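You operate a simulated robot arm through the tools that you are given. There is no shell and no other tool.

You run a simulated two-armed robot. Do the job below in one go: nothing can be reset, and whatever is moved stays where it is left.

JOB
Take the spool of yellow thread on the top of the plan chest and put it away on the top of the small white table. Stack the narrow yellow-label box labelled "Y-25" from the top of the plan chest on top of the narrow yellow-label box that says "Y-52". Open the fourth drawer from the top of the plan chest, fetch the blue dry pack and set it in the inside from the top of the fourth drawer of the plan chest and shut the drawer again. Take the purple cassette on the top of the plan chest and put it away on the top of the small white table. Fetch the bagged book marked "E-31" from the top of the plan chest and set it on top of the green folder there. Put two of the memory cards from the top of the freezer lid on the top of the low wooden bench. Do these in any order. Set down upright: spool of yellow thread.

Only the result counts: the job must be done as asked and must still hold three seconds after the hand-in. Knocking over, shifting, dropping, spilling or breaking anything else fails it. A push-on lid holds only when it is set on centred and level and pressed home; a screw cap is set on level and turned clockwise until tight.

ROBOT AND FRAMES
Two 7-joint arms with fingered hands on one trunk, on a base that moves. Base frame: it is fixed to the floor where the robot stands at the start and does not move with it; the origin is under the middle of the robot, x ahead of it, y to its left, z up; the surface under the hand at the start is at about z = 900. Readings come in mm, rad, newtons and seconds.
The left shoulder is at the start at [70, 166, 1218], the right one opposite. With the tool pointing down near the work surface each hand reaches from about 440 to 960 mm from the robot's upright axis, wherever it stands, measured 20 degrees to its own side. Places, roughly: bagged book [750, 0, 1000]; blue dry pack [500, -250, 1000]; fourth drawer of the plan chest [700, 100, 300]; green folder [750, 250, 1000]; inside of the fourth drawer of the plan chest [600, 100, 300]; memory card [1000, 1250, 1000]; narrow yellow-label box [500, 0, 1000]; purple cassette [500, 0, 1000]; spool of yellow thread (6x6x7 cm) [900, -200, 900]; top of the low wooden bench [1500, 2000, 600]; top of the small white table [-2900, 1400, 800]. Payload 4.1 kg a hand.
The TCP of each hand is the grasp point between the finger pads, 32 mm short of the fingertips. In the tool frame z runs along the fingers and y along their closing line. The gripper opens to 108 mm; its body begins 38 mm behind the TCP. The gripper is a hand of 4 fingers: y runs from the thumb to the fingers, the wrist lies at [-16, -108, -186] in the tool frame, and closing takes about 1.5 s.
Orientation is that of the tool frame in the base frame, as a unit quaternion [x, y, z, w]. With the fingers straight down and the wrist toward the robot, the tool's x, y and z point along [0, 1, 0], [1, 0, 0] and [0, 0, -1] of the base frame.

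CONTROLS
- The arms move only by the tool send_rows. It takes "left_motion", "right_motion" or both (then of equal length, played together; a hand with none holds still); each is a list of rows, each a list of 2 entries, a list of its own where there are three numbers: the shift along the tool's x, y, z in mm, then the turn, a rotation vector about the tool's x, y, z in rad. In form: [[[tx, ty, tz], [ax, ay, az]], ...]. A call has 1 to 20 rows; each row is the pose to reach, as a shift and turn from the pose commanded when the call began, along the tool's axes at that moment. "left_grip" and "right_grip" are, for a hand that has rows, the opening in per cent of the stroke, from 0 (shut) to 100 (fully open), set as the call begins (left out, the last holds). Rows are played at 5 a second. More than 50 mm and 0.15 rad between two rows, or a gripper value outside its range, and nothing of the call is played. Where a pose cannot be reached the arm comes as near as it can. A force on the tool above 40 N (or 10 N above the force at the start of the call, whichever is more), or a blocked arm, ends the call early, and 0.2 s more pass. The fingers move at their own pace (about 45 mm/s each) and stop on an object; they squeeze with about 26 N. The grip force told is the motor's: it shows also when the fingers shut on nothing. Time passes only in rows, and 0.2 s behind the last, so rows that repeat a pose let the fingers close. It gives the time, the measured TCP pose, the force on the tool (base axes), the opening and the grip force at its end, in the units of the frame above (readings bear some noise), with the torque about the TCP (base axes, N m) and any sound that the robot's microphone picked up, and new pictures: "show" is both (left out), scene, wrist or none (wrist: the cameras of the hands that moved).
- Cameras (640 x 400 px; columns grow to the right, rows downward): "scene" is now at [132, 18.8, 1452.2]; the picture's right is [0.14, -0.99, 0.00], its down [-0.72, -0.10, -0.69] and it looks along [0.68, 0.09, -0.72] (base axes); focal length 214 px, centre (320, 200). "left" rides on the left gripper at [-64, -93, -132] in its tool frame; the picture's right is [-0.80, -0.28, 0.53], its down [0.55, -0.71, 0.45] and it looks along [0.25, 0.65, 0.72] (tool axes); focal length 247 px, centre (320, 200). "right" rides on the right gripper at [64, -93, -132] in its tool frame; the picture's right is [-0.80, 0.28, -0.53], its down [-0.55, -0.71, 0.45] and it looks along [-0.25, 0.65, 0.72] (tool axes); focal length 247 px, centre (320, 200). There is no depth. A picture from a camera that has moved, and an enlarged one, comes with that camera's place and axes in the base frame and with its lens. The place of the scene camera against the robot may be out by one fixed shift of up to 25 mm in any direction.
- slide_trunk(by): slides the trunk up (or, below 0, down) by that many mm; the arms and the scene camera ride with it, the base frame stays. It gives what a move gives, with no picture.
- drive_base(legs): drives the robot by 1 to 6 legs, each [ahead, left, turn to the left] in mm, mm and rad, along the robot's own axes; the way and the turn of a leg run together, so that a leg with both is an arc; at most 1500 mm and 3.142 rad a leg. The arms and the cameras ride along, it lands a little off, and it stops where it bumps. It gives what a move gives, and a new picture of the scene camera.
- curl_fingers(index, middle, ring, thumb_bend, hand): sets how far each is bent, from 0 (flat) to 100 (curled in); at 30 the hand is open as for a grip, at 70 the pads meet at the TCP. One left out holds its place. A second passes; each finger stops where it meets its share of the squeeze, and holds until it gets a number again. A gripper value or a shape takes the hand back. It gives what a move gives, with no picture; readings hold the bend of each and the force on the fingers (four entries, about 0 where the hand has none), thumb and palm.
- hand_shape(shape, hand): the hand has 4 fingers and takes this shape, open, in about a second: jaw (thumb against the fingers, like two jaws); tri (thumb and two fingers); tip (a fingertip pinch); poke (one finger out to press); point (the index stretched); flat (the hand flat); cup (the hand cupped); fist (a fist). The gripper value then closes the fingers along that shape, each until it touches; the sizes above hold for jaw. It gives what a move gives, with no picture.
- turn_head(pan, tilt): turns the head with the scene camera to pan (to the left, within 1.501 rad either way) and tilt (down, from -0.506 to 1.204), counted from straight ahead of the robot. It gives what a move gives, and a new picture of the scene camera.
- close_up(camera, box): a new picture of the part [left, top, right, bottom] of that camera's present view, enlarged. It takes no simulated time.
- close_job(): hands the job in; it is judged then, once.

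Places have to be worked out from the pictures, the camera data and where the tool is seen. Open the grippers and draw the arms clear of the work before you hand the job in, unless the task says otherwise.

The tools are called by a JSON object that holds its "op" and its "data". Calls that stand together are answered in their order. send_rows: Moves the arms, as the interface text tells. Its arguments: {"type":"object","properties":{"left_motion":{"type":"array","items":{"type":"array"}},"left_grip":{"type":"number"},"right_motion":{"type":"array","items":{"type":"array"}},"right_grip":{"type":"number"},"show":{"type":"string","enum":["both","scene","wrist","none"]}},"required":[]} The other tools are called the same way: slide_trunk (by) moves the trunk up or down; hand_shape (shape, hand) gives the hand a shape; curl_fingers (index, middle, ring, thumb_bend, hand) moves the fingers one by one; drive_base (legs) drives the base; turn_head (pan, tilt) turns the head that bears the scene camera; close_up (camera, box) takes an enlarged picture of a part of a camera's view; close_job () hands the job in.

At the start:

```text
t: 0.0
left_position: [527.4, 194.9, 1295.1]
left_ee_rot: [0.707, 0.708, 0.0, -0.001]
left_ft_force: [0.1, 1.2, 0.6]
left_moment: [0.02, -0.01, -0.01]
left_grip_width: 107.7
left_gripper_force: 0.1
left_shape: jaw
left_bend: [30.0, 30.0, 30.0, 30.0]
left_finger forces: [0.2, 0.0, 0.1, 0.1, 0.0, 0.0]
right_position: [531.5, -181.6, 1221.2]
right_ee_rot: [0.706, 0.708, -0.001, 0.0]
right_ft_force: [0.4, 0.3, 0.1]
right_moment: [0.0, -0.02, 0.02]
right_grip_width: 107.7
right_gripper_force: 0.1
right_shape: jaw
right_bend: [30.0, 30.0, 30.0, 30.0]
right_finger forces: [0.0, 0.0, 0.0, 0.1, 0.1, 0.0]
trunk travel left (down, up): [-725.0, 215.0]
robot x, y, heading: [-0.0, -0.9, 0.007]
head pan, tilt (commanded): [0.136, 0.81]
```

scene: 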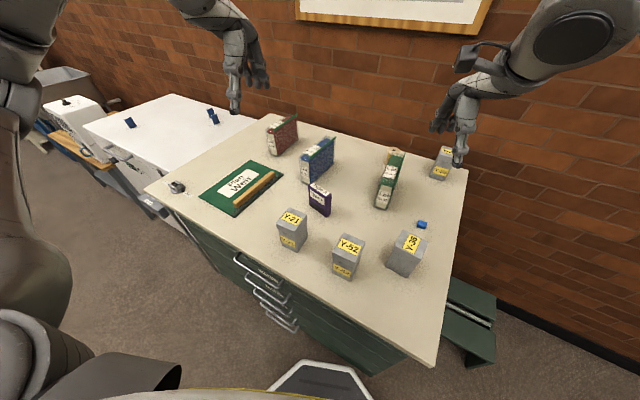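
right: 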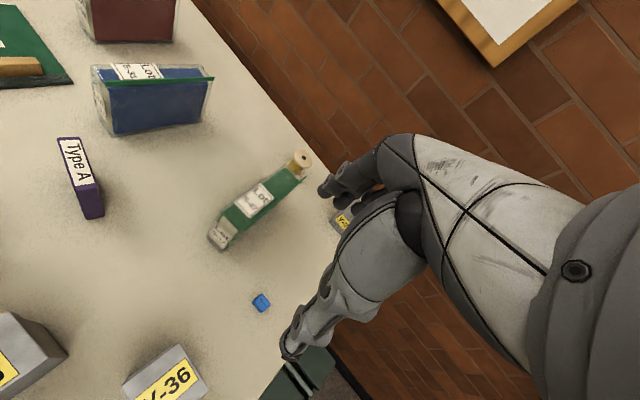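
left: 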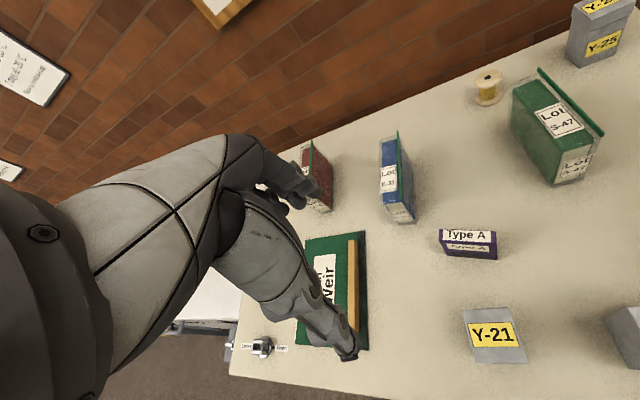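

The pictures show the plan chest with boxes, bagged books, a folder, a cassette, the blue pack and a spool. I take enlarged views first to read the labels.

{"op": "close_up", "data": {"camera": "scene", "box": [240, 100, 480, 250]}}

{"op": "close_up", "data": {"camera": "scene", "box": [240, 180, 480, 330]}}

{"op": "close_up", "data": {"camera": "scene", "box": [20, 60, 260, 210]}}

{"op": "close_up", "data": {"camera": "left", "box": [280, 0, 640, 225]}}

{"op": "close_up", "data": {"camera": "right", "box": [0, 0, 360, 225]}}

```text
2.67 times, centred on (360, 175) of scene
camera zoom: at [132.0, 18.8, 1452.2], right [0.14, -0.99, 0.0], down [-0.72, -0.1, -0.69], along [0.68, 0.09, -0.72], focal length 572 px, centre (213, 267)
```

zoom: 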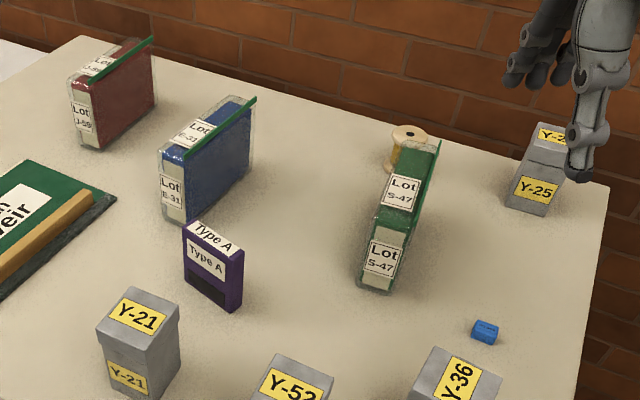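

```text
2.67 times, centred on (360, 255) of scene
camera zoom: at [132.0, 18.8, 1452.2], right [0.14, -0.99, 0.0], down [-0.72, -0.1, -0.69], along [0.68, 0.09, -0.72], focal length 572 px, centre (213, 53)
```

zoom: 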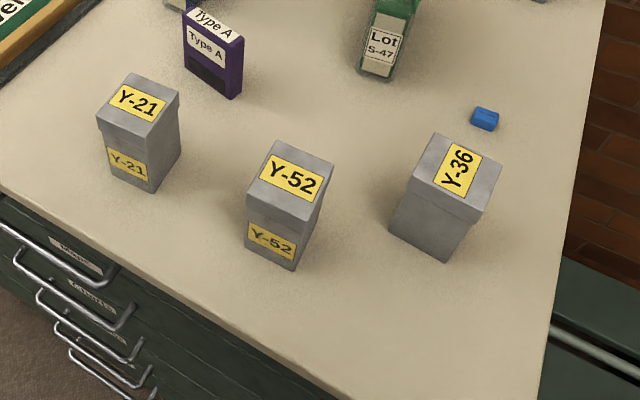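

```text
2.67 times, centred on (140, 135) of scene
camera zoom: at [132.0, 18.8, 1452.2], right [0.14, -0.99, 0.0], down [-0.72, -0.1, -0.69], along [0.68, 0.09, -0.72], focal length 572 px, centre (800, 373)
```

zoom: 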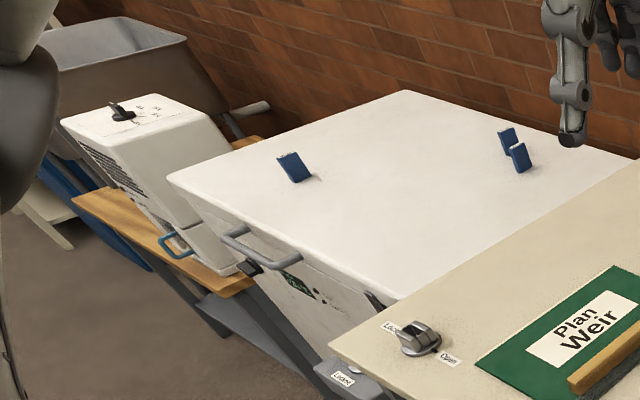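

```text
1.78 times, centred on (460, 112) of left
camera zoom: at [434.3, 131.0, 1425.0], right [-0.28, -0.8, -0.53], down [-0.71, 0.55, -0.45], along [0.65, 0.25, -0.72], focal length 439 px, centre (71, 356)
```

zoom: 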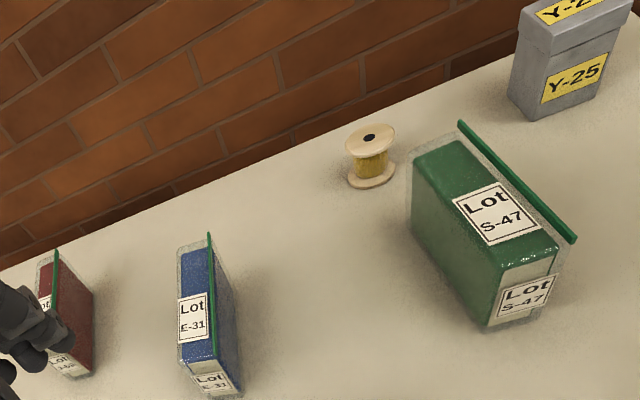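

```text
1.78 times, centred on (180, 112) of right
camera zoom: at [439.2, -116.8, 1353.4], right [0.28, -0.8, 0.53], down [-0.71, -0.55, -0.45], along [0.65, -0.25, -0.72], focal length 439 px, centre (569, 356)
```

zoom: 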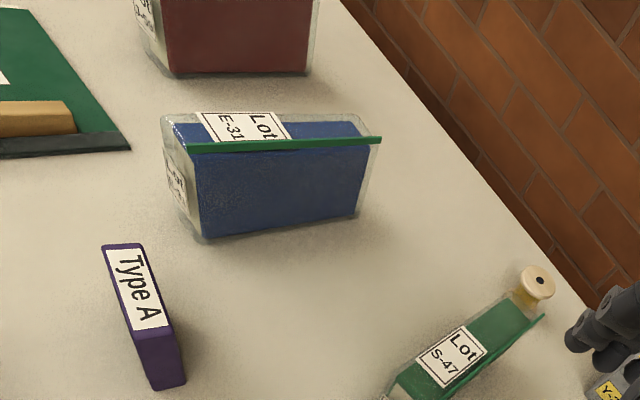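

Labels are clear: Y-25 is far right, Y-52 front middle, E-31 is the blue book. There is a Locked/Open knob on the chest top's left corner, so I zoom on that, and look around.

{"op": "close_up", "data": {"camera": "scene", "box": [130, 160, 226, 220]}}

{"op": "turn_head", "data": {"pan": 0.9, "tilt": 0.5}}

{"op": "turn_head", "data": {"pan": 1.5, "tilt": 0.4}}

{"op": "turn_head", "data": {"pan": 0.3, "tilt": 1.2}}

```text
6.67 times, centred on (178, 190) of scene
camera zoom: at [132.0, 18.8, 1452.2], right [0.14, -0.99, 0.0], down [-0.72, -0.1, -0.69], along [0.68, 0.09, -0.72], focal length 1430 px, centre (1267, 267)
```

zoom: 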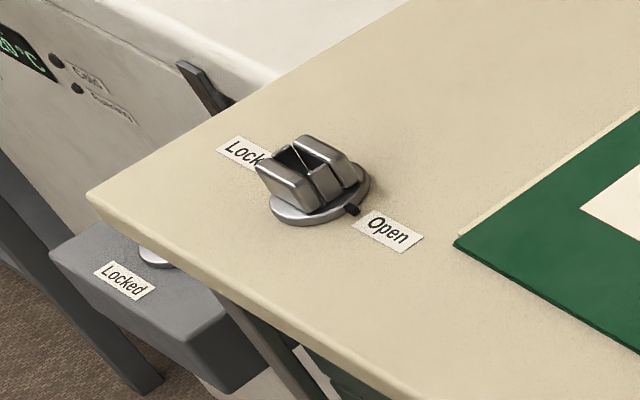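

```text
t: 1.1
left_position: [528.1, 195.7, 1295.0]
left_ee_rot: [0.707, 0.708, 0.0, 0.0]
left_ft_force: [0.3, -0.8, -0.7]
left_moment: [0.02, 0.01, 0.04]
left_grip_width: 107.6
left_gripper_force: 0.0
left_shape: jaw
left_bend: [30.0, 30.0, 30.0, 30.0]
left_finger forces: [0.0, 0.0, 0.0, 0.0, 0.0, 0.1]
right_position: [531.7, -181.2, 1221.6]
right_ee_rot: [0.707, 0.708, 0.0, 0.0]
right_ft_force: [0.2, -0.4, -0.5]
right_moment: [0.04, -0.04, 0.01]
right_grip_width: 107.6
right_gripper_force: 0.2
right_shape: jaw
right_bend: [30.0, 30.0, 30.0, 30.0]
right_finger forces: [0.1, 0.0, 0.0, 0.1, 0.0, 0.0]
trunk travel left (down, up): [-725.0, 215.0]
robot x, y, heading: [0.5, -0.4, -0.001]
head pan, tilt (commanded): [0.901, 0.499]
camera scene: at [109.2, 79.1, 1479.0], right [0.78, -0.62, 0.0], down [-0.3, -0.38, -0.88], along [0.55, 0.69, -0.48], focal length 214 px, centre (320, 200)
```

scene: 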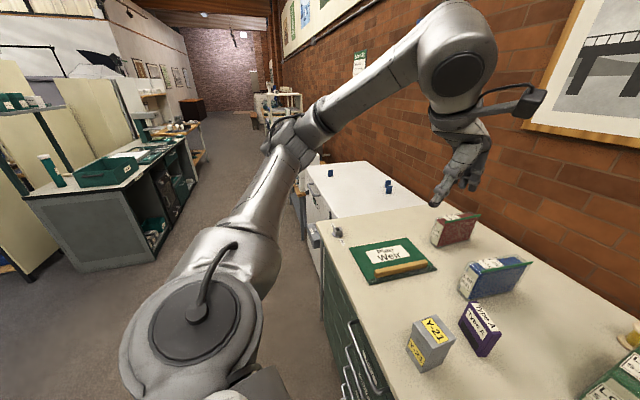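

```text
t: 2.1
left_position: [528.6, 194.8, 1294.5]
left_ee_rot: [0.707, 0.707, 0.0, 0.0]
left_ft_force: [-0.2, 0.6, -0.1]
left_moment: [-0.04, 0.02, -0.01]
left_grip_width: 107.7
left_gripper_force: 0.1
left_shape: jaw
left_bend: [30.0, 30.0, 30.0, 30.0]
left_finger forces: [0.1, 0.1, 0.1, 0.1, 0.0, 0.1]
right_position: [532.0, -180.3, 1220.3]
right_ee_rot: [0.706, 0.708, 0.0, 0.0]
right_ft_force: [0.0, -0.8, 1.1]
right_moment: [0.02, -0.02, -0.03]
right_grip_width: 107.9
right_gripper_force: 0.0
right_shape: jaw
right_bend: [30.0, 30.0, 30.0, 30.0]
right_finger forces: [0.1, 0.0, 0.0, 0.0, 0.0, 0.1]
trunk travel left (down, up): [-725.0, 215.0]
robot x, y, heading: [-1.9, -0.1, -0.001]
head pan, tilt (commanded): [1.499, 0.4]
camera scene: at [59.3, 100.3, 1488.2], right [1.0, -0.07, 0.0], down [-0.03, -0.39, -0.92], along [0.07, 0.92, -0.39], focal length 214 px, centre (320, 200)
```

scene: 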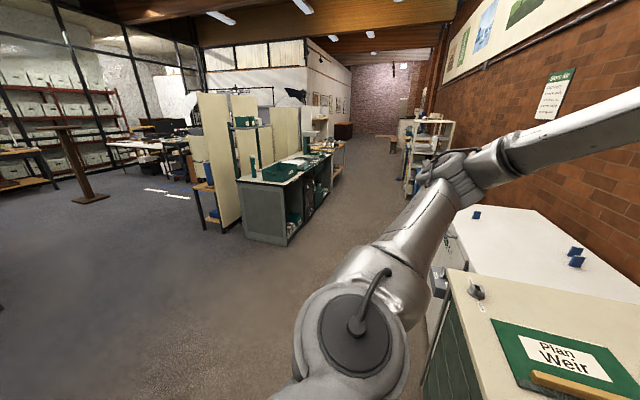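

```text
t: 3.5
left_position: [528.6, 195.2, 1295.1]
left_ee_rot: [0.707, 0.707, 0.0, 0.0]
left_ft_force: [0.4, 0.7, -0.2]
left_moment: [0.0, 0.0, 0.02]
left_grip_width: 107.7
left_gripper_force: 0.0
left_shape: jaw
left_bend: [30.0, 30.0, 30.0, 30.0]
left_finger forces: [0.1, 0.1, 0.0, 0.1, 0.0, 0.1]
right_position: [531.7, -180.9, 1221.4]
right_ee_rot: [0.706, 0.708, 0.0, 0.001]
right_ft_force: [0.7, 0.2, 0.3]
right_moment: [0.02, 0.02, 0.0]
right_grip_width: 107.7
right_gripper_force: 0.1
right_shape: jaw
right_bend: [30.0, 30.0, 30.0, 30.0]
right_finger forces: [0.1, 0.0, 0.0, 0.0, 0.0, 0.1]
trunk travel left (down, up): [-725.0, 215.0]
robot x, y, heading: [-2.4, -5.4, 0.0]
head pan, tilt (commanded): [0.3, 1.201]
camera scene: at [106.0, 24.5, 1425.4], right [0.3, -0.96, 0.0], down [-0.89, -0.28, -0.36], along [0.35, 0.11, -0.93], focal length 214 px, centre (320, 200)
```

scene: 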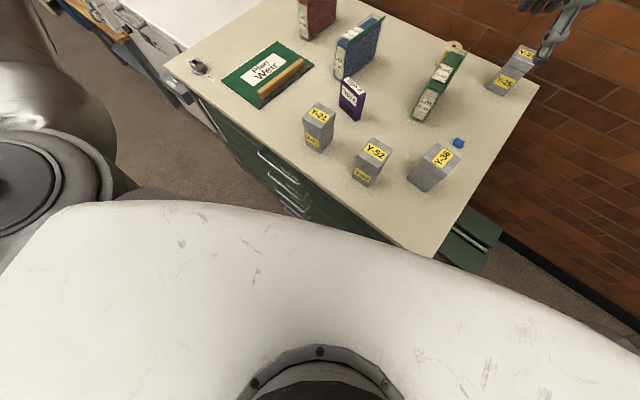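

The knob's dot points at "Open". The chest stands turned about 23° to the robot, so I drive back and left to face its front squarely and view the drawers and surroundings.

{"op": "drive_base", "data": {"legs": [[-250, 0, 0], [0, 520, 0], [0, 0, -0.39]]}}

{"op": "turn_head", "data": {"pan": 0.0, "tilt": 0.75}}

```text
t: 9.2
left_position: [313.4, 502.1, 1295.6]
left_ee_rot: [0.832, 0.555, 0.0, 0.0]
left_ft_force: [0.0, 0.3, -0.3]
left_moment: [-0.01, -0.02, -0.01]
left_grip_width: 107.3
left_gripper_force: 0.0
left_shape: jaw
left_bend: [30.0, 30.0, 30.0, 30.0]
left_finger forces: [0.0, 0.1, 0.0, 0.0, 0.1, 0.0]
right_position: [172.2, 154.4, 1221.3]
right_ee_rot: [0.831, 0.556, 0.001, 0.0]
right_ft_force: [0.2, -0.1, -0.2]
right_moment: [0.03, 0.01, 0.01]
right_grip_width: 107.6
right_gripper_force: 0.0
right_shape: jaw
right_bend: [30.0, 30.0, 30.0, 30.0]
right_finger forces: [0.0, 0.0, 0.1, 0.0, 0.0, 0.0]
trunk travel left (down, up): [-725.0, 215.0]
robot x, y, heading: [-252.4, 522.1, -0.394]
head pan, tilt (commanded): [0.3, 1.201]
camera scene: at [-144.7, 507.7, 1425.4], right [-0.09, -1.0, 0.0], down [-0.93, 0.09, -0.36], along [0.36, -0.03, -0.93], focal length 214 px, centre (320, 200)
```

scene: 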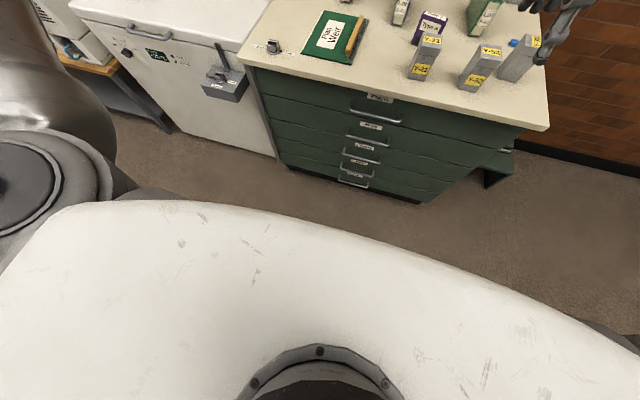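

```text
t: 10.1
left_position: [312.7, 502.3, 1295.2]
left_ee_rot: [0.831, 0.556, 0.001, 0.001]
left_ft_force: [-0.1, 0.6, -0.3]
left_moment: [0.01, 0.03, -0.01]
left_grip_width: 107.7
left_gripper_force: 0.1
left_shape: jaw
left_bend: [30.0, 30.0, 30.0, 30.0]
left_finger forces: [0.1, 0.1, 0.0, 0.0, 0.1, 0.0]
right_position: [173.8, 154.9, 1220.9]
right_ee_rot: [0.831, 0.556, 0.0, 0.0]
right_ft_force: [0.0, -0.7, 0.3]
right_moment: [0.0, 0.02, 0.02]
right_grip_width: 107.7
right_gripper_force: 0.0
right_shape: jaw
right_bend: [30.0, 30.0, 30.0, 30.0]
right_finger forces: [0.0, 0.0, 0.0, 0.0, 0.0, 0.0]
trunk travel left (down, up): [-725.0, 215.0]
robot x, y, heading: [-248.4, 523.0, -0.392]
head pan, tilt (commanded): [0.0, 0.75]
camera scene: at [-124.0, 481.1, 1457.0], right [-0.38, -0.92, 0.0], down [-0.63, 0.26, -0.73], along [0.68, -0.28, -0.68], focal length 214 px, centre (320, 200)
```

scene: 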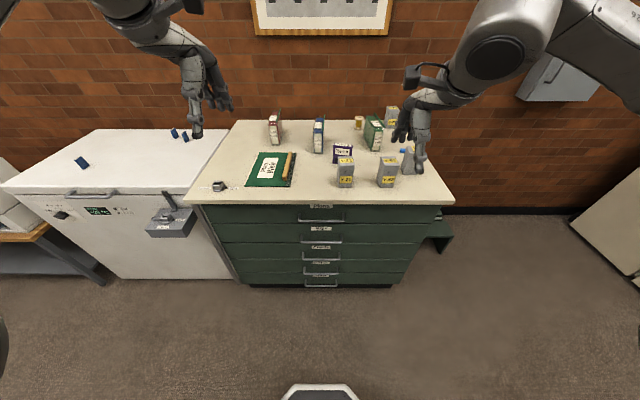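

Now the robot faces the chest squarely; five drawers with bow handles. I zoom in on the drawers, the lock plate and the top.

{"op": "close_up", "data": {"camera": "scene", "box": [240, 190, 400, 290]}}

{"op": "close_up", "data": {"camera": "scene", "box": [120, 140, 280, 240]}}

{"op": "close_up", "data": {"camera": "scene", "box": [300, 100, 460, 200]}}

{"op": "close_up", "data": {"camera": "left", "box": [0, 0, 640, 400]}}

{"op": "close_up", "data": {"camera": "right", "box": [0, 0, 640, 400]}}

```text
4.00 times, centred on (320, 240) of scene
camera zoom: at [-124.0, 481.1, 1457.0], right [-0.38, -0.92, 0.0], down [-0.63, 0.26, -0.73], along [0.68, -0.28, -0.68], focal length 858 px, centre (320, 40)
```

zoom: 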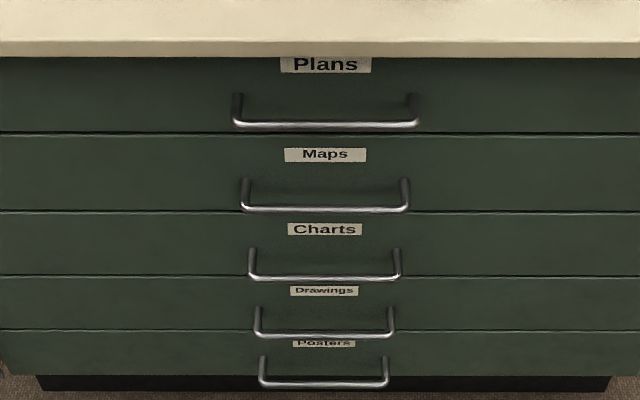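

```text
4.00 times, centred on (200, 190) of scene
camera zoom: at [-124.0, 481.1, 1457.0], right [-0.38, -0.92, 0.0], down [-0.63, 0.26, -0.73], along [0.68, -0.28, -0.68], focal length 858 px, centre (800, 240)
```

zoom: 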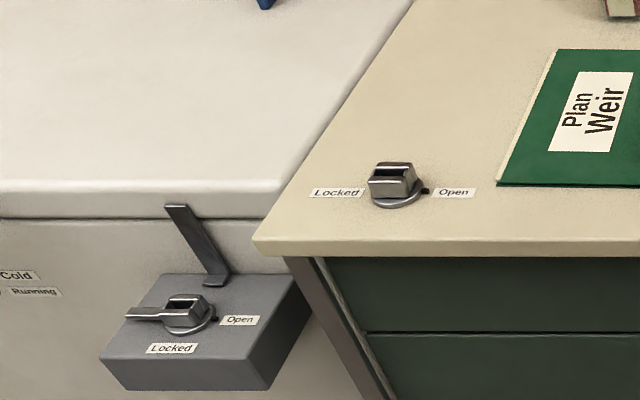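

```text
4.00 times, centred on (380, 150) of scene
camera zoom: at [-124.0, 481.1, 1457.0], right [-0.38, -0.92, 0.0], down [-0.63, 0.26, -0.73], along [0.68, -0.28, -0.68], focal length 858 px, centre (80, 400)
```

zoom: 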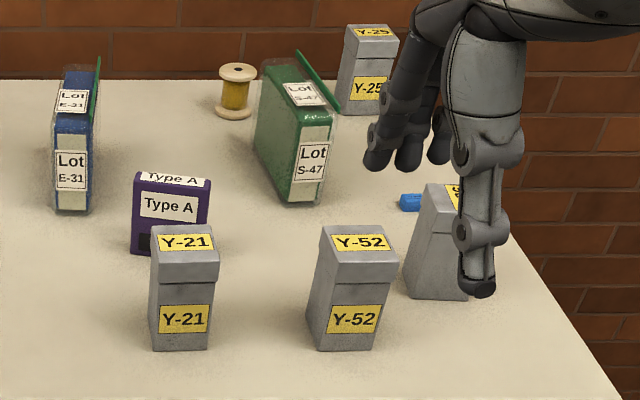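

```text
1.00 times, centred on (320, 200) of left (not enlarged: the box is as wide or as high as the picture)
camera zoom: at [201.9, 478.6, 1425.0], right [-0.57, -0.63, -0.53], down [-0.44, 0.78, -0.45], along [0.7, -0.02, -0.72], focal length 247 px, centre (320, 200)
```

zoom: 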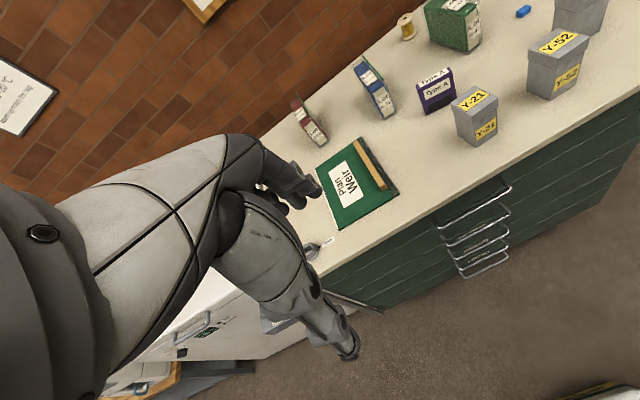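

```text
1.00 times, centred on (320, 200) of right (not enlarged: the box is as wide or as high as the picture)
camera zoom: at [111.9, 248.4, 1353.5], right [-0.04, -0.85, 0.53], down [-0.86, -0.24, -0.45], along [0.51, -0.48, -0.72], focal length 247 px, centre (320, 200)
```

zoom: 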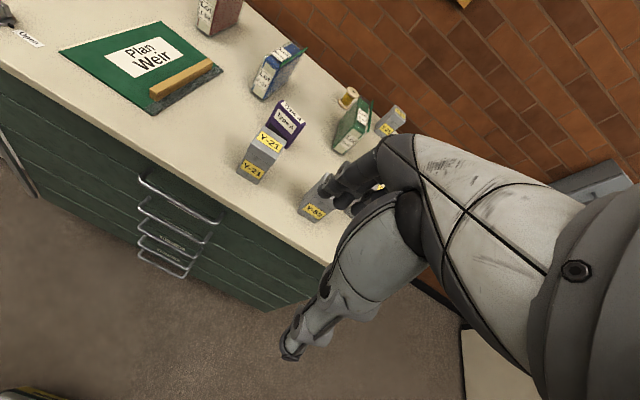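

The layout is clear: Y-25 at the back right, Y-52 front, spool at the back. I drive to a spot square to the chest, close to its right half, to reach Y-25 with the right hand.

{"op": "drive_base", "data": {"legs": [[0, -270, 0], [420, 0, 0]]}}

{"op": "turn_head", "data": {"pan": -0.15, "tilt": 0.75}}

```text
t: 14.2
left_position: [600.5, 82.2, 1295.0]
left_ee_rot: [0.832, 0.554, 0.001, 0.0]
left_ft_force: [-0.1, 0.7, -0.2]
left_moment: [0.0, 0.02, -0.01]
left_grip_width: 107.4
left_gripper_force: 0.0
left_shape: jaw
left_bend: [30.0, 30.0, 30.0, 30.0]
left_finger forces: [0.0, 0.1, 0.0, 0.0, 0.0, 0.1]
right_position: [458.8, -265.3, 1221.7]
right_ee_rot: [0.831, 0.556, 0.001, 0.001]
right_ft_force: [0.2, 0.4, -0.5]
right_moment: [0.01, -0.02, 0.0]
right_grip_width: 107.5
right_gripper_force: 0.0
right_shape: jaw
right_bend: [30.0, 30.0, 30.0, 30.0]
right_finger forces: [0.0, 0.1, 0.0, 0.1, 0.0, 0.0]
trunk travel left (down, up): [-725.0, 215.0]
robot x, y, heading: [35.6, 102.2, -0.392]
head pan, tilt (commanded): [0.0, 0.75]
camera scene: at [163.0, 61.2, 1457.2], right [-0.38, -0.92, 0.0], down [-0.63, 0.26, -0.73], along [0.68, -0.28, -0.68], focal length 214 px, centre (320, 200)
```

scene: 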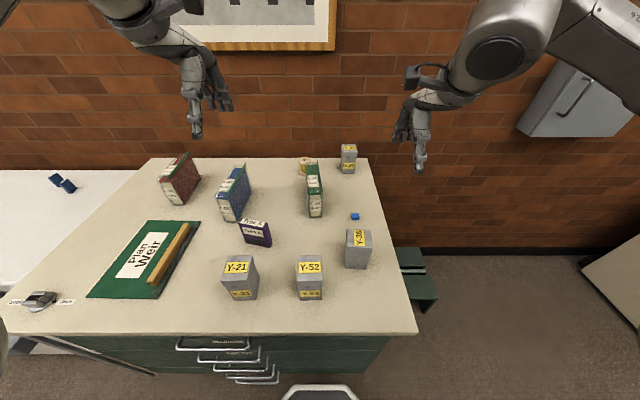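

```text
t: 14.9
left_position: [600.1, 81.6, 1293.7]
left_ee_rot: [0.831, 0.556, 0.0, 0.0]
left_ft_force: [0.2, -0.1, -0.5]
left_moment: [-0.01, -0.01, 0.04]
left_grip_width: 107.2
left_gripper_force: 0.0
left_shape: jaw
left_bend: [30.0, 30.0, 30.0, 30.0]
left_finger forces: [0.0, 0.0, 0.0, 0.0, 0.1, 0.1]
right_position: [459.0, -267.5, 1219.5]
right_ee_rot: [0.832, 0.555, 0.0, -0.001]
right_ft_force: [0.0, 0.9, 0.9]
right_moment: [0.01, 0.03, 0.04]
right_grip_width: 107.4
right_gripper_force: 0.0
right_shape: jaw
right_bend: [30.0, 30.0, 30.0, 30.0]
right_finger forces: [0.0, 0.0, 0.0, 0.1, 0.0, 0.1]
trunk travel left (down, up): [-725.0, 215.0]
robot x, y, heading: [42.5, 101.6, -0.395]
head pan, tilt (commanded): [-0.15, 0.75]
camera scene: at [158.6, 49.6, 1457.0], right [-0.52, -0.86, 0.0], down [-0.58, 0.35, -0.73], along [0.63, -0.38, -0.68], focal length 214 px, centre (320, 200)
```

scene: 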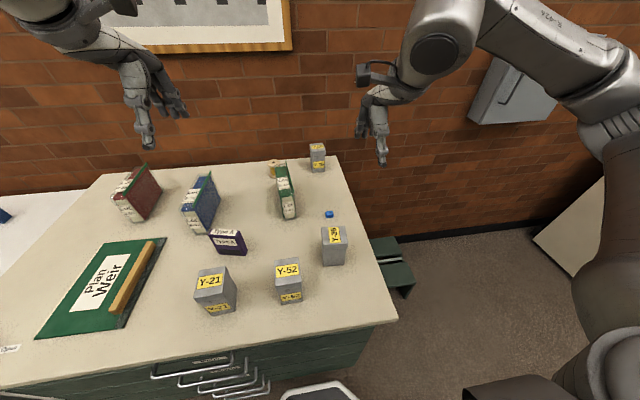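

Robot stands square to the chest near its right half. I check the right wrist view for Y-25 and its yaw.

{"op": "close_up", "data": {"camera": "right", "box": [0, 0, 640, 400]}}

{"op": "close_up", "data": {"camera": "scene", "box": [240, 130, 360, 205]}}

{"op": "close_up", "data": {"camera": "left", "box": [0, 0, 640, 400]}}

```text
1.00 times, centred on (320, 200) of right (not enlarged: the box is as wide or as high as the picture)
camera zoom: at [399.6, -172.2, 1353.2], right [-0.04, -0.85, 0.53], down [-0.86, -0.24, -0.45], along [0.5, -0.48, -0.72], focal length 247 px, centre (320, 200)
```

zoom: 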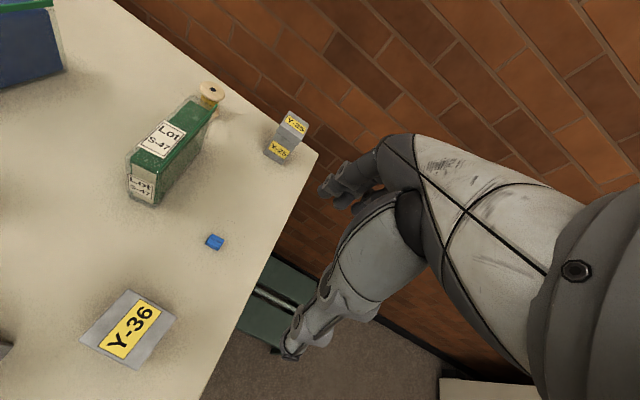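

```text
5.33 times, centred on (300, 168) of scene
camera zoom: at [158.6, 49.6, 1457.0], right [-0.52, -0.86, 0.0], down [-0.58, 0.35, -0.73], along [0.63, -0.38, -0.68], focal length 1144 px, centre (427, 373)
```

zoom: 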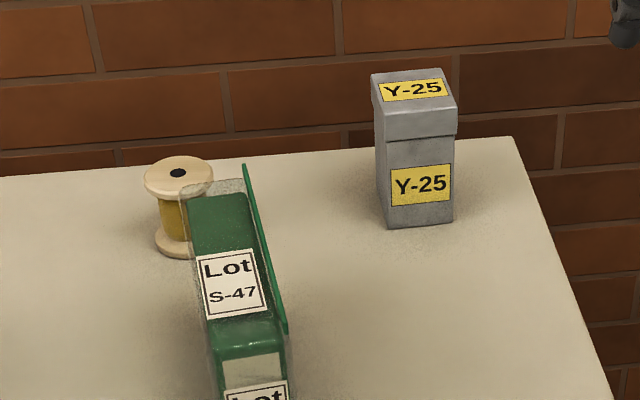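

```text
1.00 times, centred on (320, 200) of left (not enlarged: the box is as wide or as high as the picture)
camera zoom: at [490.1, 57.8, 1424.8], right [-0.57, -0.63, -0.53], down [-0.44, 0.78, -0.45], along [0.69, -0.02, -0.72], focal length 247 px, centre (320, 200)
```

zoom: 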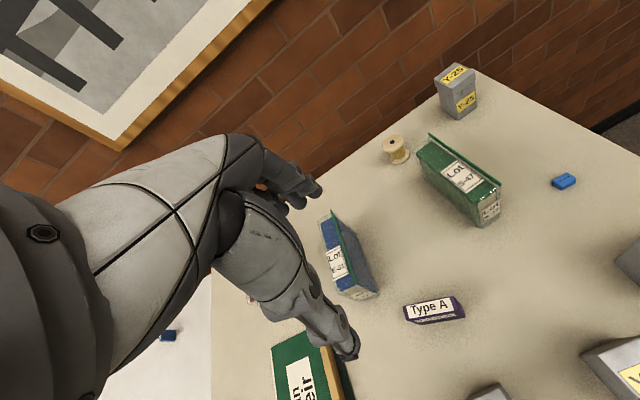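

I zoom both wrist cameras on Y-25 and the spool for triangulation.

{"op": "close_up", "data": {"camera": "right", "box": [190, 70, 334, 160]}}

{"op": "close_up", "data": {"camera": "left", "box": [370, 50, 514, 140]}}

{"op": "close_up", "data": {"camera": "right", "box": [60, 200, 252, 320]}}

```text
4.44 times, centred on (262, 115) of right
camera zoom: at [399.6, -172.2, 1353.2], right [-0.04, -0.85, 0.53], down [-0.86, -0.24, -0.45], along [0.5, -0.48, -0.72], focal length 1098 px, centre (578, 578)
```

zoom: 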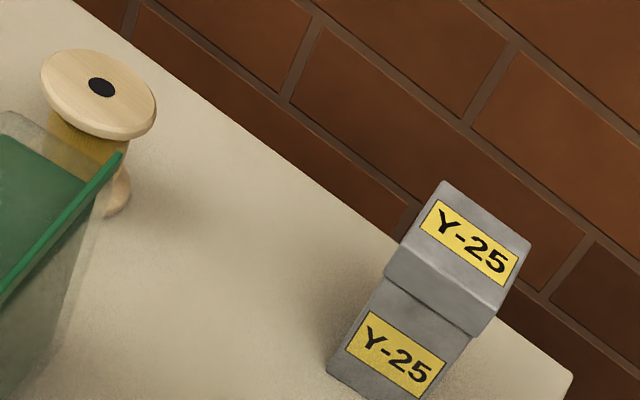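

```text
4.44 times, centred on (442, 95) of left
camera zoom: at [490.1, 57.8, 1424.8], right [-0.57, -0.63, -0.53], down [-0.44, 0.78, -0.45], along [0.69, -0.02, -0.72], focal length 1098 px, centre (-222, 667)
```

zoom: 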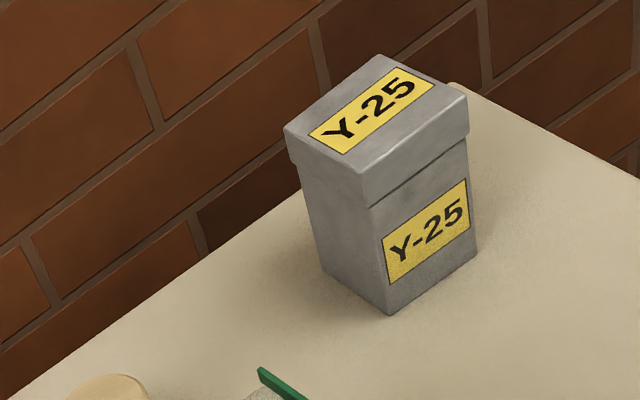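

```text
3.33 times, centred on (156, 260) of right
camera zoom: at [399.6, -172.2, 1353.2], right [-0.04, -0.85, 0.53], down [-0.86, -0.24, -0.45], along [0.5, -0.48, -0.72], focal length 823 px, centre (867, 0)
```

zoom: 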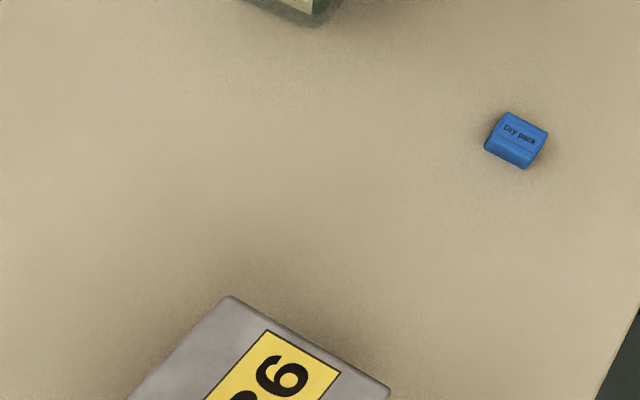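

Both wrist cameras agree: Y-25 stands at about p=894, q=-8 (chest frame), top near z=1003, yaw about +2.8°. I move the right hand over it at a safe height.

{"op": "send_rows", "data": {"right_motion": [[[8, 46, 0], [0, 0, 0]], [[16, 92, 0], [0, 0, 0]], [[24, 138, 0], [0, 0, 0]], [[32, 184, 0], [0, 0, 0]], [[40, 230, 0], [0, 0, 0]], [[48, 276, 0], [0, 0, -0.02]], [[56, 322, 0], [0, 0, -0.035]], [[62, 368, 0], [0, 0, -0.049]], [[62, 368, 0], [0, 0, -0.049]]], "right_grip": 100}}

```text
t: 16.9
left_position: [599.2, 79.7, 1296.7]
left_ee_rot: [0.832, 0.555, 0.0, -0.001]
left_ft_force: [0.4, -0.4, 0.8]
left_moment: [0.0, 0.02, 0.04]
left_grip_width: 107.5
left_gripper_force: 0.1
left_shape: jaw
left_bend: [30.0, 30.0, 30.0, 30.0]
left_finger forces: [0.1, 0.0, 0.0, 0.1, 0.1, 0.0]
right_position: [809.3, -345.8, 1218.5]
right_ee_rot: [0.818, 0.576, 0.003, 0.0]
right_ft_force: [-0.3, 0.1, -0.1]
right_moment: [0.01, -0.01, -0.02]
right_grip_width: 107.9
right_gripper_force: 0.0
right_shape: jaw
right_bend: [30.0, 30.0, 30.0, 30.0]
right_finger forces: [0.1, 0.0, 0.1, 0.0, 0.0, 0.1]
right hand out of reach, approached as far as the arm can: row 8, 9
trunk travel left (down, up): [-725.0, 215.0]
robot x, y, heading: [40.5, 104.7, -0.395]
head pan, tilt (commanded): [-0.15, 0.75]
camera scene: at [156.0, 47.8, 1457.2], right [-0.52, -0.85, 0.0], down [-0.58, 0.35, -0.73], along [0.63, -0.38, -0.68], focal length 214 px, centre (320, 200)
camera right: at [743.5, -253.7, 1349.9], right [0.0, -0.85, 0.53], down [-0.85, -0.28, -0.45], along [0.53, -0.45, -0.72], focal length 247 px, centre (320, 200)
```

scene: 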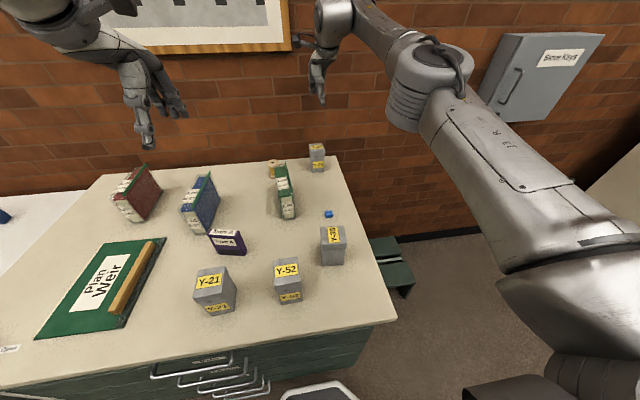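
right: 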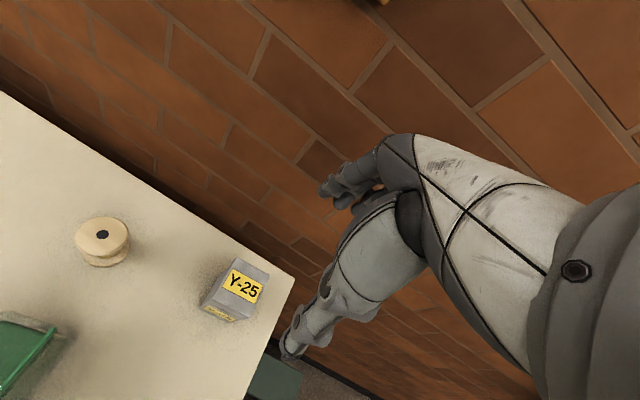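

The hand is at p≈880, the reach limit at this height; lower down it reaches farther. I descend part of the way and check the pose.

{"op": "send_rows", "data": {"right_motion": [[[0, 0, 40], [0, 0, 0]], [[0, 0, 80], [0, 0, 0]], [[0, 0, 110], [0, 0, 0]], [[0, 0, 110], [0, 0, 0]]]}}

```text
t: 17.9
left_position: [599.4, 82.1, 1294.2]
left_ee_rot: [0.832, 0.555, 0.001, 0.0]
left_ft_force: [0.0, 0.9, -0.9]
left_moment: [-0.03, -0.01, 0.01]
left_grip_width: 107.6
left_gripper_force: 0.1
left_shape: jaw
left_bend: [30.0, 30.0, 30.0, 30.0]
left_finger forces: [0.0, 0.1, 0.0, 0.0, 0.1, 0.0]
right_position: [810.9, -343.0, 1107.5]
right_ee_rot: [0.818, 0.576, 0.0, 0.0]
right_ft_force: [-0.7, -0.8, 0.0]
right_moment: [0.01, -0.03, 0.02]
right_grip_width: 107.8
right_gripper_force: 0.0
right_shape: jaw
right_bend: [30.0, 30.0, 30.0, 30.0]
right_finger forces: [0.0, 0.0, 0.0, 0.0, 0.0, 0.0]
trunk travel left (down, up): [-725.0, 215.0]
robot x, y, heading: [35.4, 106.2, -0.395]
head pan, tilt (commanded): [-0.15, 0.75]
camera scene: at [157.8, 50.0, 1457.1], right [-0.52, -0.86, 0.0], down [-0.58, 0.35, -0.73], along [0.63, -0.38, -0.68], focal length 214 px, centre (320, 200)
camera right: at [746.1, -251.3, 1240.2], right [0.0, -0.85, 0.53], down [-0.85, -0.28, -0.45], along [0.53, -0.45, -0.72], focal length 247 px, centre (320, 200)
```

scene: 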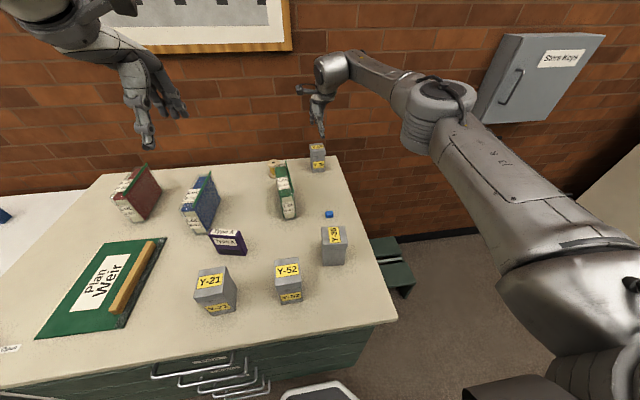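
right: 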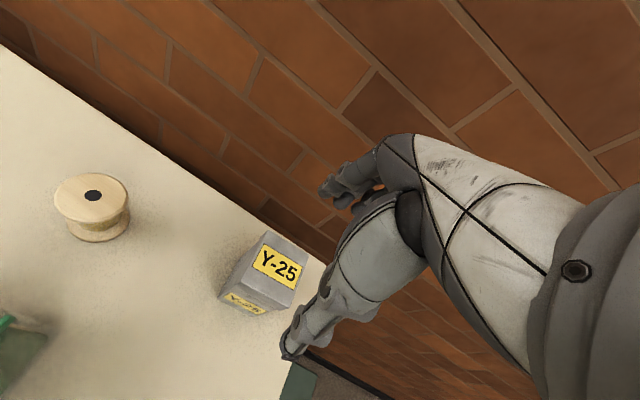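

Pose is p≈880, q≈-7, z≈1107. I zoom in on the box in the wrist view to fix the remaining offset exactly.

{"op": "close_up", "data": {"camera": "right", "box": [200, 220, 344, 310]}}

```text
4.44 times, centred on (272, 265) of right
camera zoom: at [746.1, -251.3, 1240.2], right [0.0, -0.85, 0.53], down [-0.85, -0.28, -0.45], along [0.53, -0.45, -0.72], focal length 1098 px, centre (533, -89)
```

zoom: 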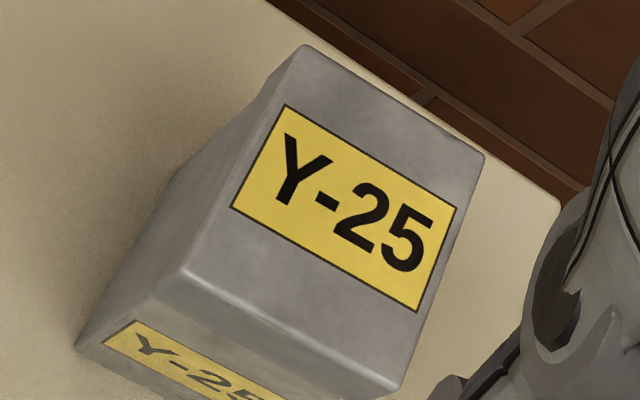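

The lid centre is 12 mm ahead and 3 mm to the right of the TCP, well aligned. I shift, descend around the box and check.

{"op": "send_rows", "data": {"right_motion": [[[-3, 12, 0], [0, 0, 0]], [[-3, 12, 40], [0, 0, 0]], [[-3, 12, 80], [0, 0, 0]], [[-3, 12, 110], [0, 0, 0]], [[-3, 12, 134], [0, 0, 0]], [[-3, 12, 134], [0, 0, 0]]], "show": "both"}}

```text
t: 19.3
left_position: [599.9, 81.0, 1293.9]
left_ee_rot: [0.832, 0.555, -0.002, 0.001]
left_ft_force: [0.3, 0.7, -0.2]
left_moment: [-0.02, 0.01, -0.01]
left_grip_width: 107.5
left_gripper_force: 0.0
left_shape: jaw
left_bend: [30.0, 30.0, 30.0, 30.0]
left_finger forces: [0.1, 0.0, 0.1, 0.0, 0.0, 0.1]
right_position: [818.5, -349.6, 973.7]
right_ee_rot: [0.818, 0.575, 0.001, 0.0]
right_ft_force: [0.2, -0.4, -0.3]
right_moment: [0.01, -0.01, -0.02]
right_grip_width: 107.9
right_gripper_force: 0.0
right_shape: jaw
right_bend: [30.0, 30.0, 30.0, 30.0]
right_finger forces: [0.6, 0.1, 0.0, 0.1, 0.0, 0.0]
trunk travel left (down, up): [-725.0, 215.0]
robot x, y, heading: [41.6, 101.0, -0.397]
head pan, tilt (commanded): [-0.15, 0.75]
camera scene: at [157.9, 50.1, 1457.1], right [-0.52, -0.86, 0.0], down [-0.58, 0.35, -0.73], along [0.63, -0.38, -0.68], focal length 214 px, centre (320, 200)
camera right: at [753.0, -257.7, 1107.0], right [0.0, -0.85, 0.53], down [-0.85, -0.28, -0.45], along [0.53, -0.45, -0.72], focal length 247 px, centre (320, 200)
```

scene: 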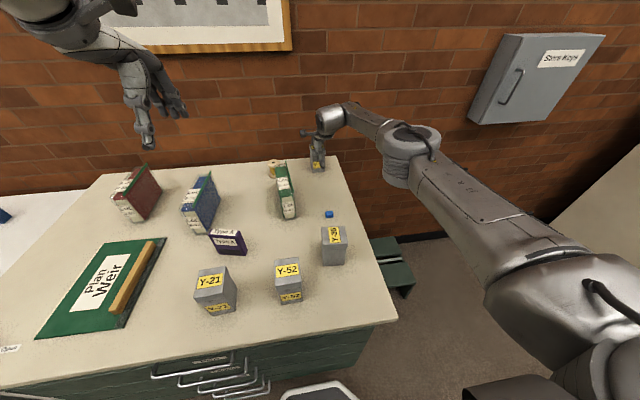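
right: 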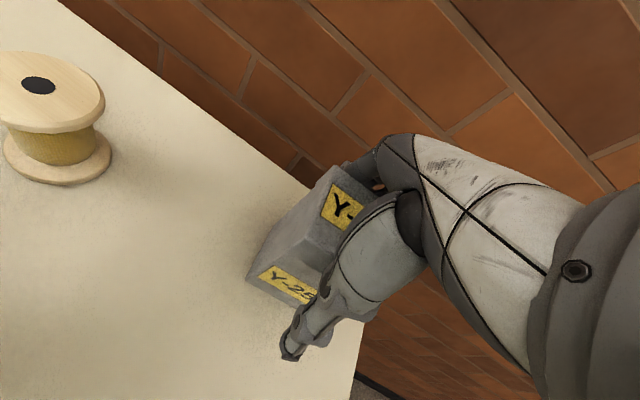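

The hand surrounds the box with no contact force. Now I close the fingers and wait.

{"op": "send_rows", "data": {"right_motion": [[[0, 0, 0], [0, 0, 0]], [[0, 0, 0], [0, 0, 0]], [[0, 0, 0], [0, 0, 0]], [[0, 0, 0], [0, 0, 0]], [[0, 0, 0], [0, 0, 0]], [[0, 0, 0], [0, 0, 0]], [[0, 0, 0], [0, 0, 0]], [[0, 0, 0], [0, 0, 0]]], "right_grip": 0, "show": "wrist"}}

```text
t: 21.1
left_position: [601.2, 81.9, 1295.1]
left_ee_rot: [0.832, 0.555, 0.001, 0.0]
left_ft_force: [-0.6, 0.2, -0.6]
left_moment: [-0.02, -0.01, 0.03]
left_grip_width: 107.3
left_gripper_force: 0.1
left_shape: jaw
left_bend: [30.0, 30.0, 30.0, 30.0]
left_finger forces: [0.0, 0.0, 0.1, 0.0, 0.0, 0.1]
right_position: [818.4, -350.5, 975.1]
right_ee_rot: [0.817, 0.576, 0.0, -0.001]
right_ft_force: [-0.2, 0.5, 0.3]
right_moment: [-0.01, -0.02, 0.03]
right_grip_width: 53.7
right_gripper_force: 25.8
right_shape: jaw
right_bend: [74.0, 45.0, 43.0, 71.0]
right_finger forces: [12.8, 7.1, 3.1, 0.0, 23.6, 0.0]
trunk travel left (down, up): [-725.0, 215.0]
robot x, y, heading: [38.5, 107.7, -0.389]
head pan, tilt (commanded): [-0.15, 0.75]
camera right: at [753.2, -258.0, 1107.1], right [0.0, -0.85, 0.53], down [-0.85, -0.28, -0.45], along [0.53, -0.45, -0.72], focal length 247 px, centre (320, 200)
```

right: 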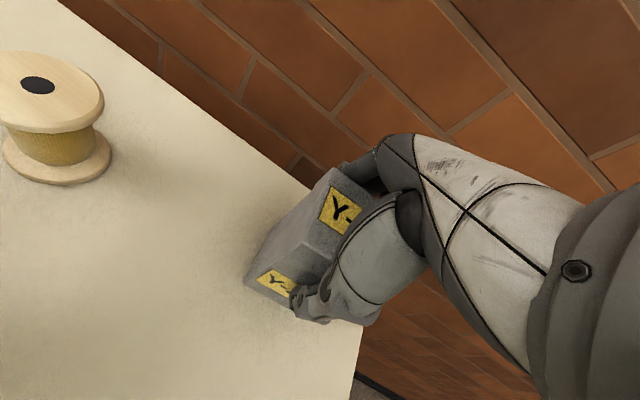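

Grip holds (about 24 N thumb). I lift a bit and look whether the box comes along squarely.

{"op": "send_rows", "data": {"right_motion": [[[0, 0, -15], [0, 0, 0]], [[0, 0, -40], [0, 0, 0]], [[0, 0, -80], [0, 0, 0]], [[0, 0, -120], [0, 0, 0]], [[0, 0, -120], [0, 0, 0]]], "show": "both"}}

```text
t: 22.3
left_position: [601.3, 80.2, 1294.3]
left_ee_rot: [0.832, 0.555, 0.0, -0.001]
left_ft_force: [-0.4, -0.3, -0.3]
left_moment: [-0.02, 0.02, 0.01]
left_grip_width: 107.5
left_gripper_force: 0.0
left_shape: jaw
left_bend: [30.0, 30.0, 30.0, 30.0]
left_finger forces: [0.1, 0.1, 0.1, 0.0, 0.0, 0.0]
right_position: [819.2, -350.4, 1093.5]
right_ee_rot: [0.818, 0.576, -0.001, -0.001]
right_ft_force: [0.0, -0.6, -3.3]
right_moment: [-0.01, 0.01, 0.02]
right_grip_width: 53.8
right_gripper_force: 26.0
right_shape: jaw
right_bend: [74.0, 45.0, 43.0, 71.0]
right_finger forces: [13.0, 7.3, 3.2, 0.1, 23.6, 0.1]
trunk travel left (down, up): [-725.0, 215.0]
robot x, y, heading: [38.3, 104.8, -0.39]
head pan, tilt (commanded): [-0.15, 0.75]
camera scene: at [159.0, 49.1, 1456.9], right [-0.52, -0.86, 0.0], down [-0.58, 0.35, -0.73], along [0.62, -0.38, -0.68], focal length 214 px, centre (320, 200)
camera right: at [755.1, -259.2, 1226.1], right [0.0, -0.85, 0.53], down [-0.85, -0.28, -0.45], along [0.53, -0.45, -0.72], focal length 247 px, centre (320, 200)
```

scene: 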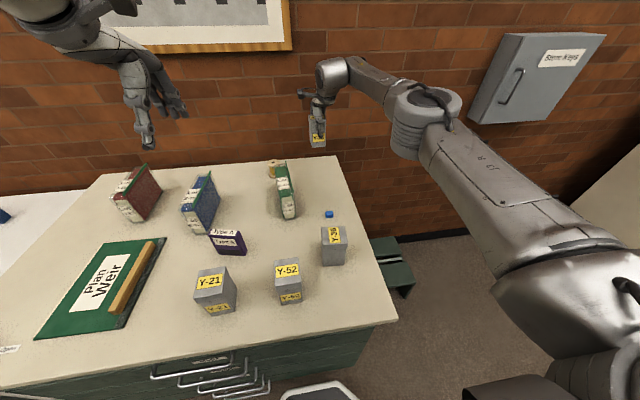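
right: 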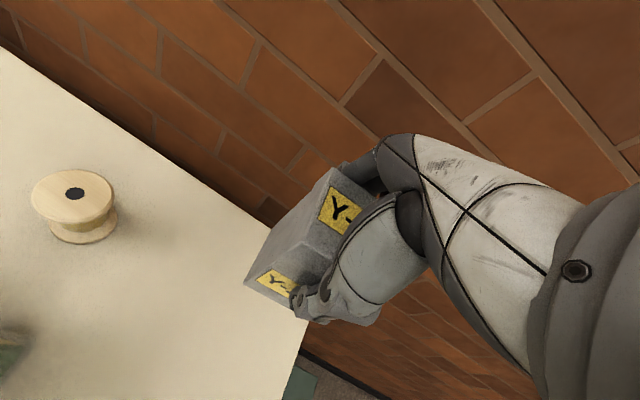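

Y-25 is held level (about 3.3 N). I raise it higher and bring it back a bit, and at the same time move the left hand so its camera sees Y-52.

{"op": "send_rows", "data": {"right_motion": [[[0, 0, -40], [0, 0, 0]], [[0, 0, -80], [0, 0, 0]], [[0, 0, -110], [0, 0, 0]], [[0, -45, -110], [0, 0, 0]], [[0, -90, -110], [0, 0, 0]], [[0, -135, -110], [0, 0, 0]], [[0, -180, -110], [0, 0, 0]], [[0, -180, -110], [0, 0, 0]]], "left_motion": [[[8, -20, 0], [0, 0, 0]], [[16, -40, 0], [0, 0, 0]], [[24, -60, 0], [0, 0, 0]], [[32, -80, 0], [0, 0, 0]], [[40, -100, 0], [0, 0, 0]], [[52, -130, 0], [0, 0, 0]], [[64, -155, 0], [0, 0, 0]], [[64, -155, 0], [0, 0, 0]]], "show": "both"}}

```text
t: 24.1
left_position: [483.8, 200.6, 1295.5]
left_ee_rot: [0.832, 0.555, -0.001, 0.0]
left_ft_force: [0.6, -0.4, 0.5]
left_moment: [0.02, 0.03, -0.02]
left_grip_width: 107.7
left_gripper_force: 0.0
left_shape: jaw
left_bend: [30.0, 30.0, 30.0, 30.0]
left_finger forces: [0.0, 0.0, 0.0, 0.0, 0.0, 0.0]
right_position: [651.9, -292.7, 1203.0]
right_ee_rot: [0.818, 0.575, 0.0, 0.0]
right_ft_force: [0.6, 0.6, -3.5]
right_moment: [0.01, 0.06, 0.01]
right_grip_width: 53.3
right_gripper_force: 25.7
right_shape: jaw
right_bend: [74.0, 45.0, 44.0, 71.0]
right_finger forces: [13.1, 7.3, 3.3, 0.1, 23.6, 0.0]
right hand out of reach, approached as far as the arm can: row 3
trunk travel left (down, up): [-725.0, 215.0]
robot x, y, heading: [37.2, 103.7, -0.392]
head pan, tilt (commanded): [-0.15, 0.75]
camera scene: at [160.2, 49.2, 1456.8], right [-0.52, -0.86, 0.0], down [-0.58, 0.35, -0.73], along [0.62, -0.38, -0.68], focal length 214 px, centre (320, 200)
camera right: at [587.2, -200.0, 1334.9], right [0.0, -0.85, 0.53], down [-0.85, -0.28, -0.45], along [0.53, -0.45, -0.72], focal length 247 px, centre (320, 200)
camera left: at [373.6, 177.3, 1425.8], right [-0.57, -0.63, -0.53], down [-0.44, 0.78, -0.45], along [0.69, -0.02, -0.72], focal length 247 px, centre (320, 200)
```

scene: 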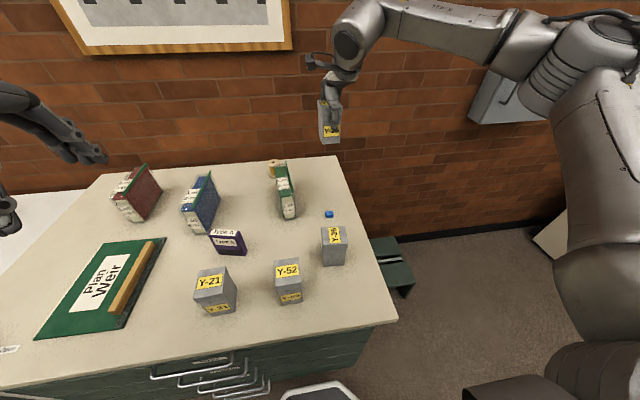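
right: 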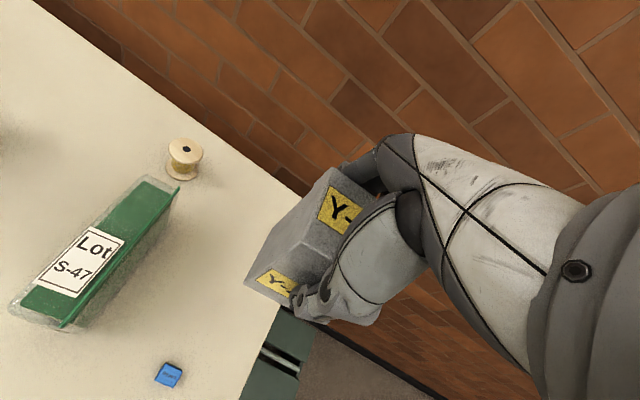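
left: 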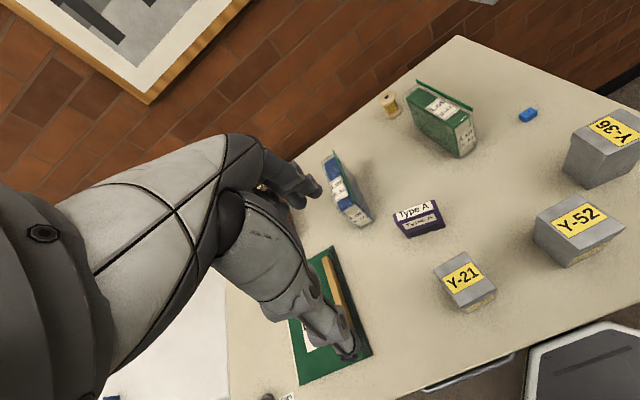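

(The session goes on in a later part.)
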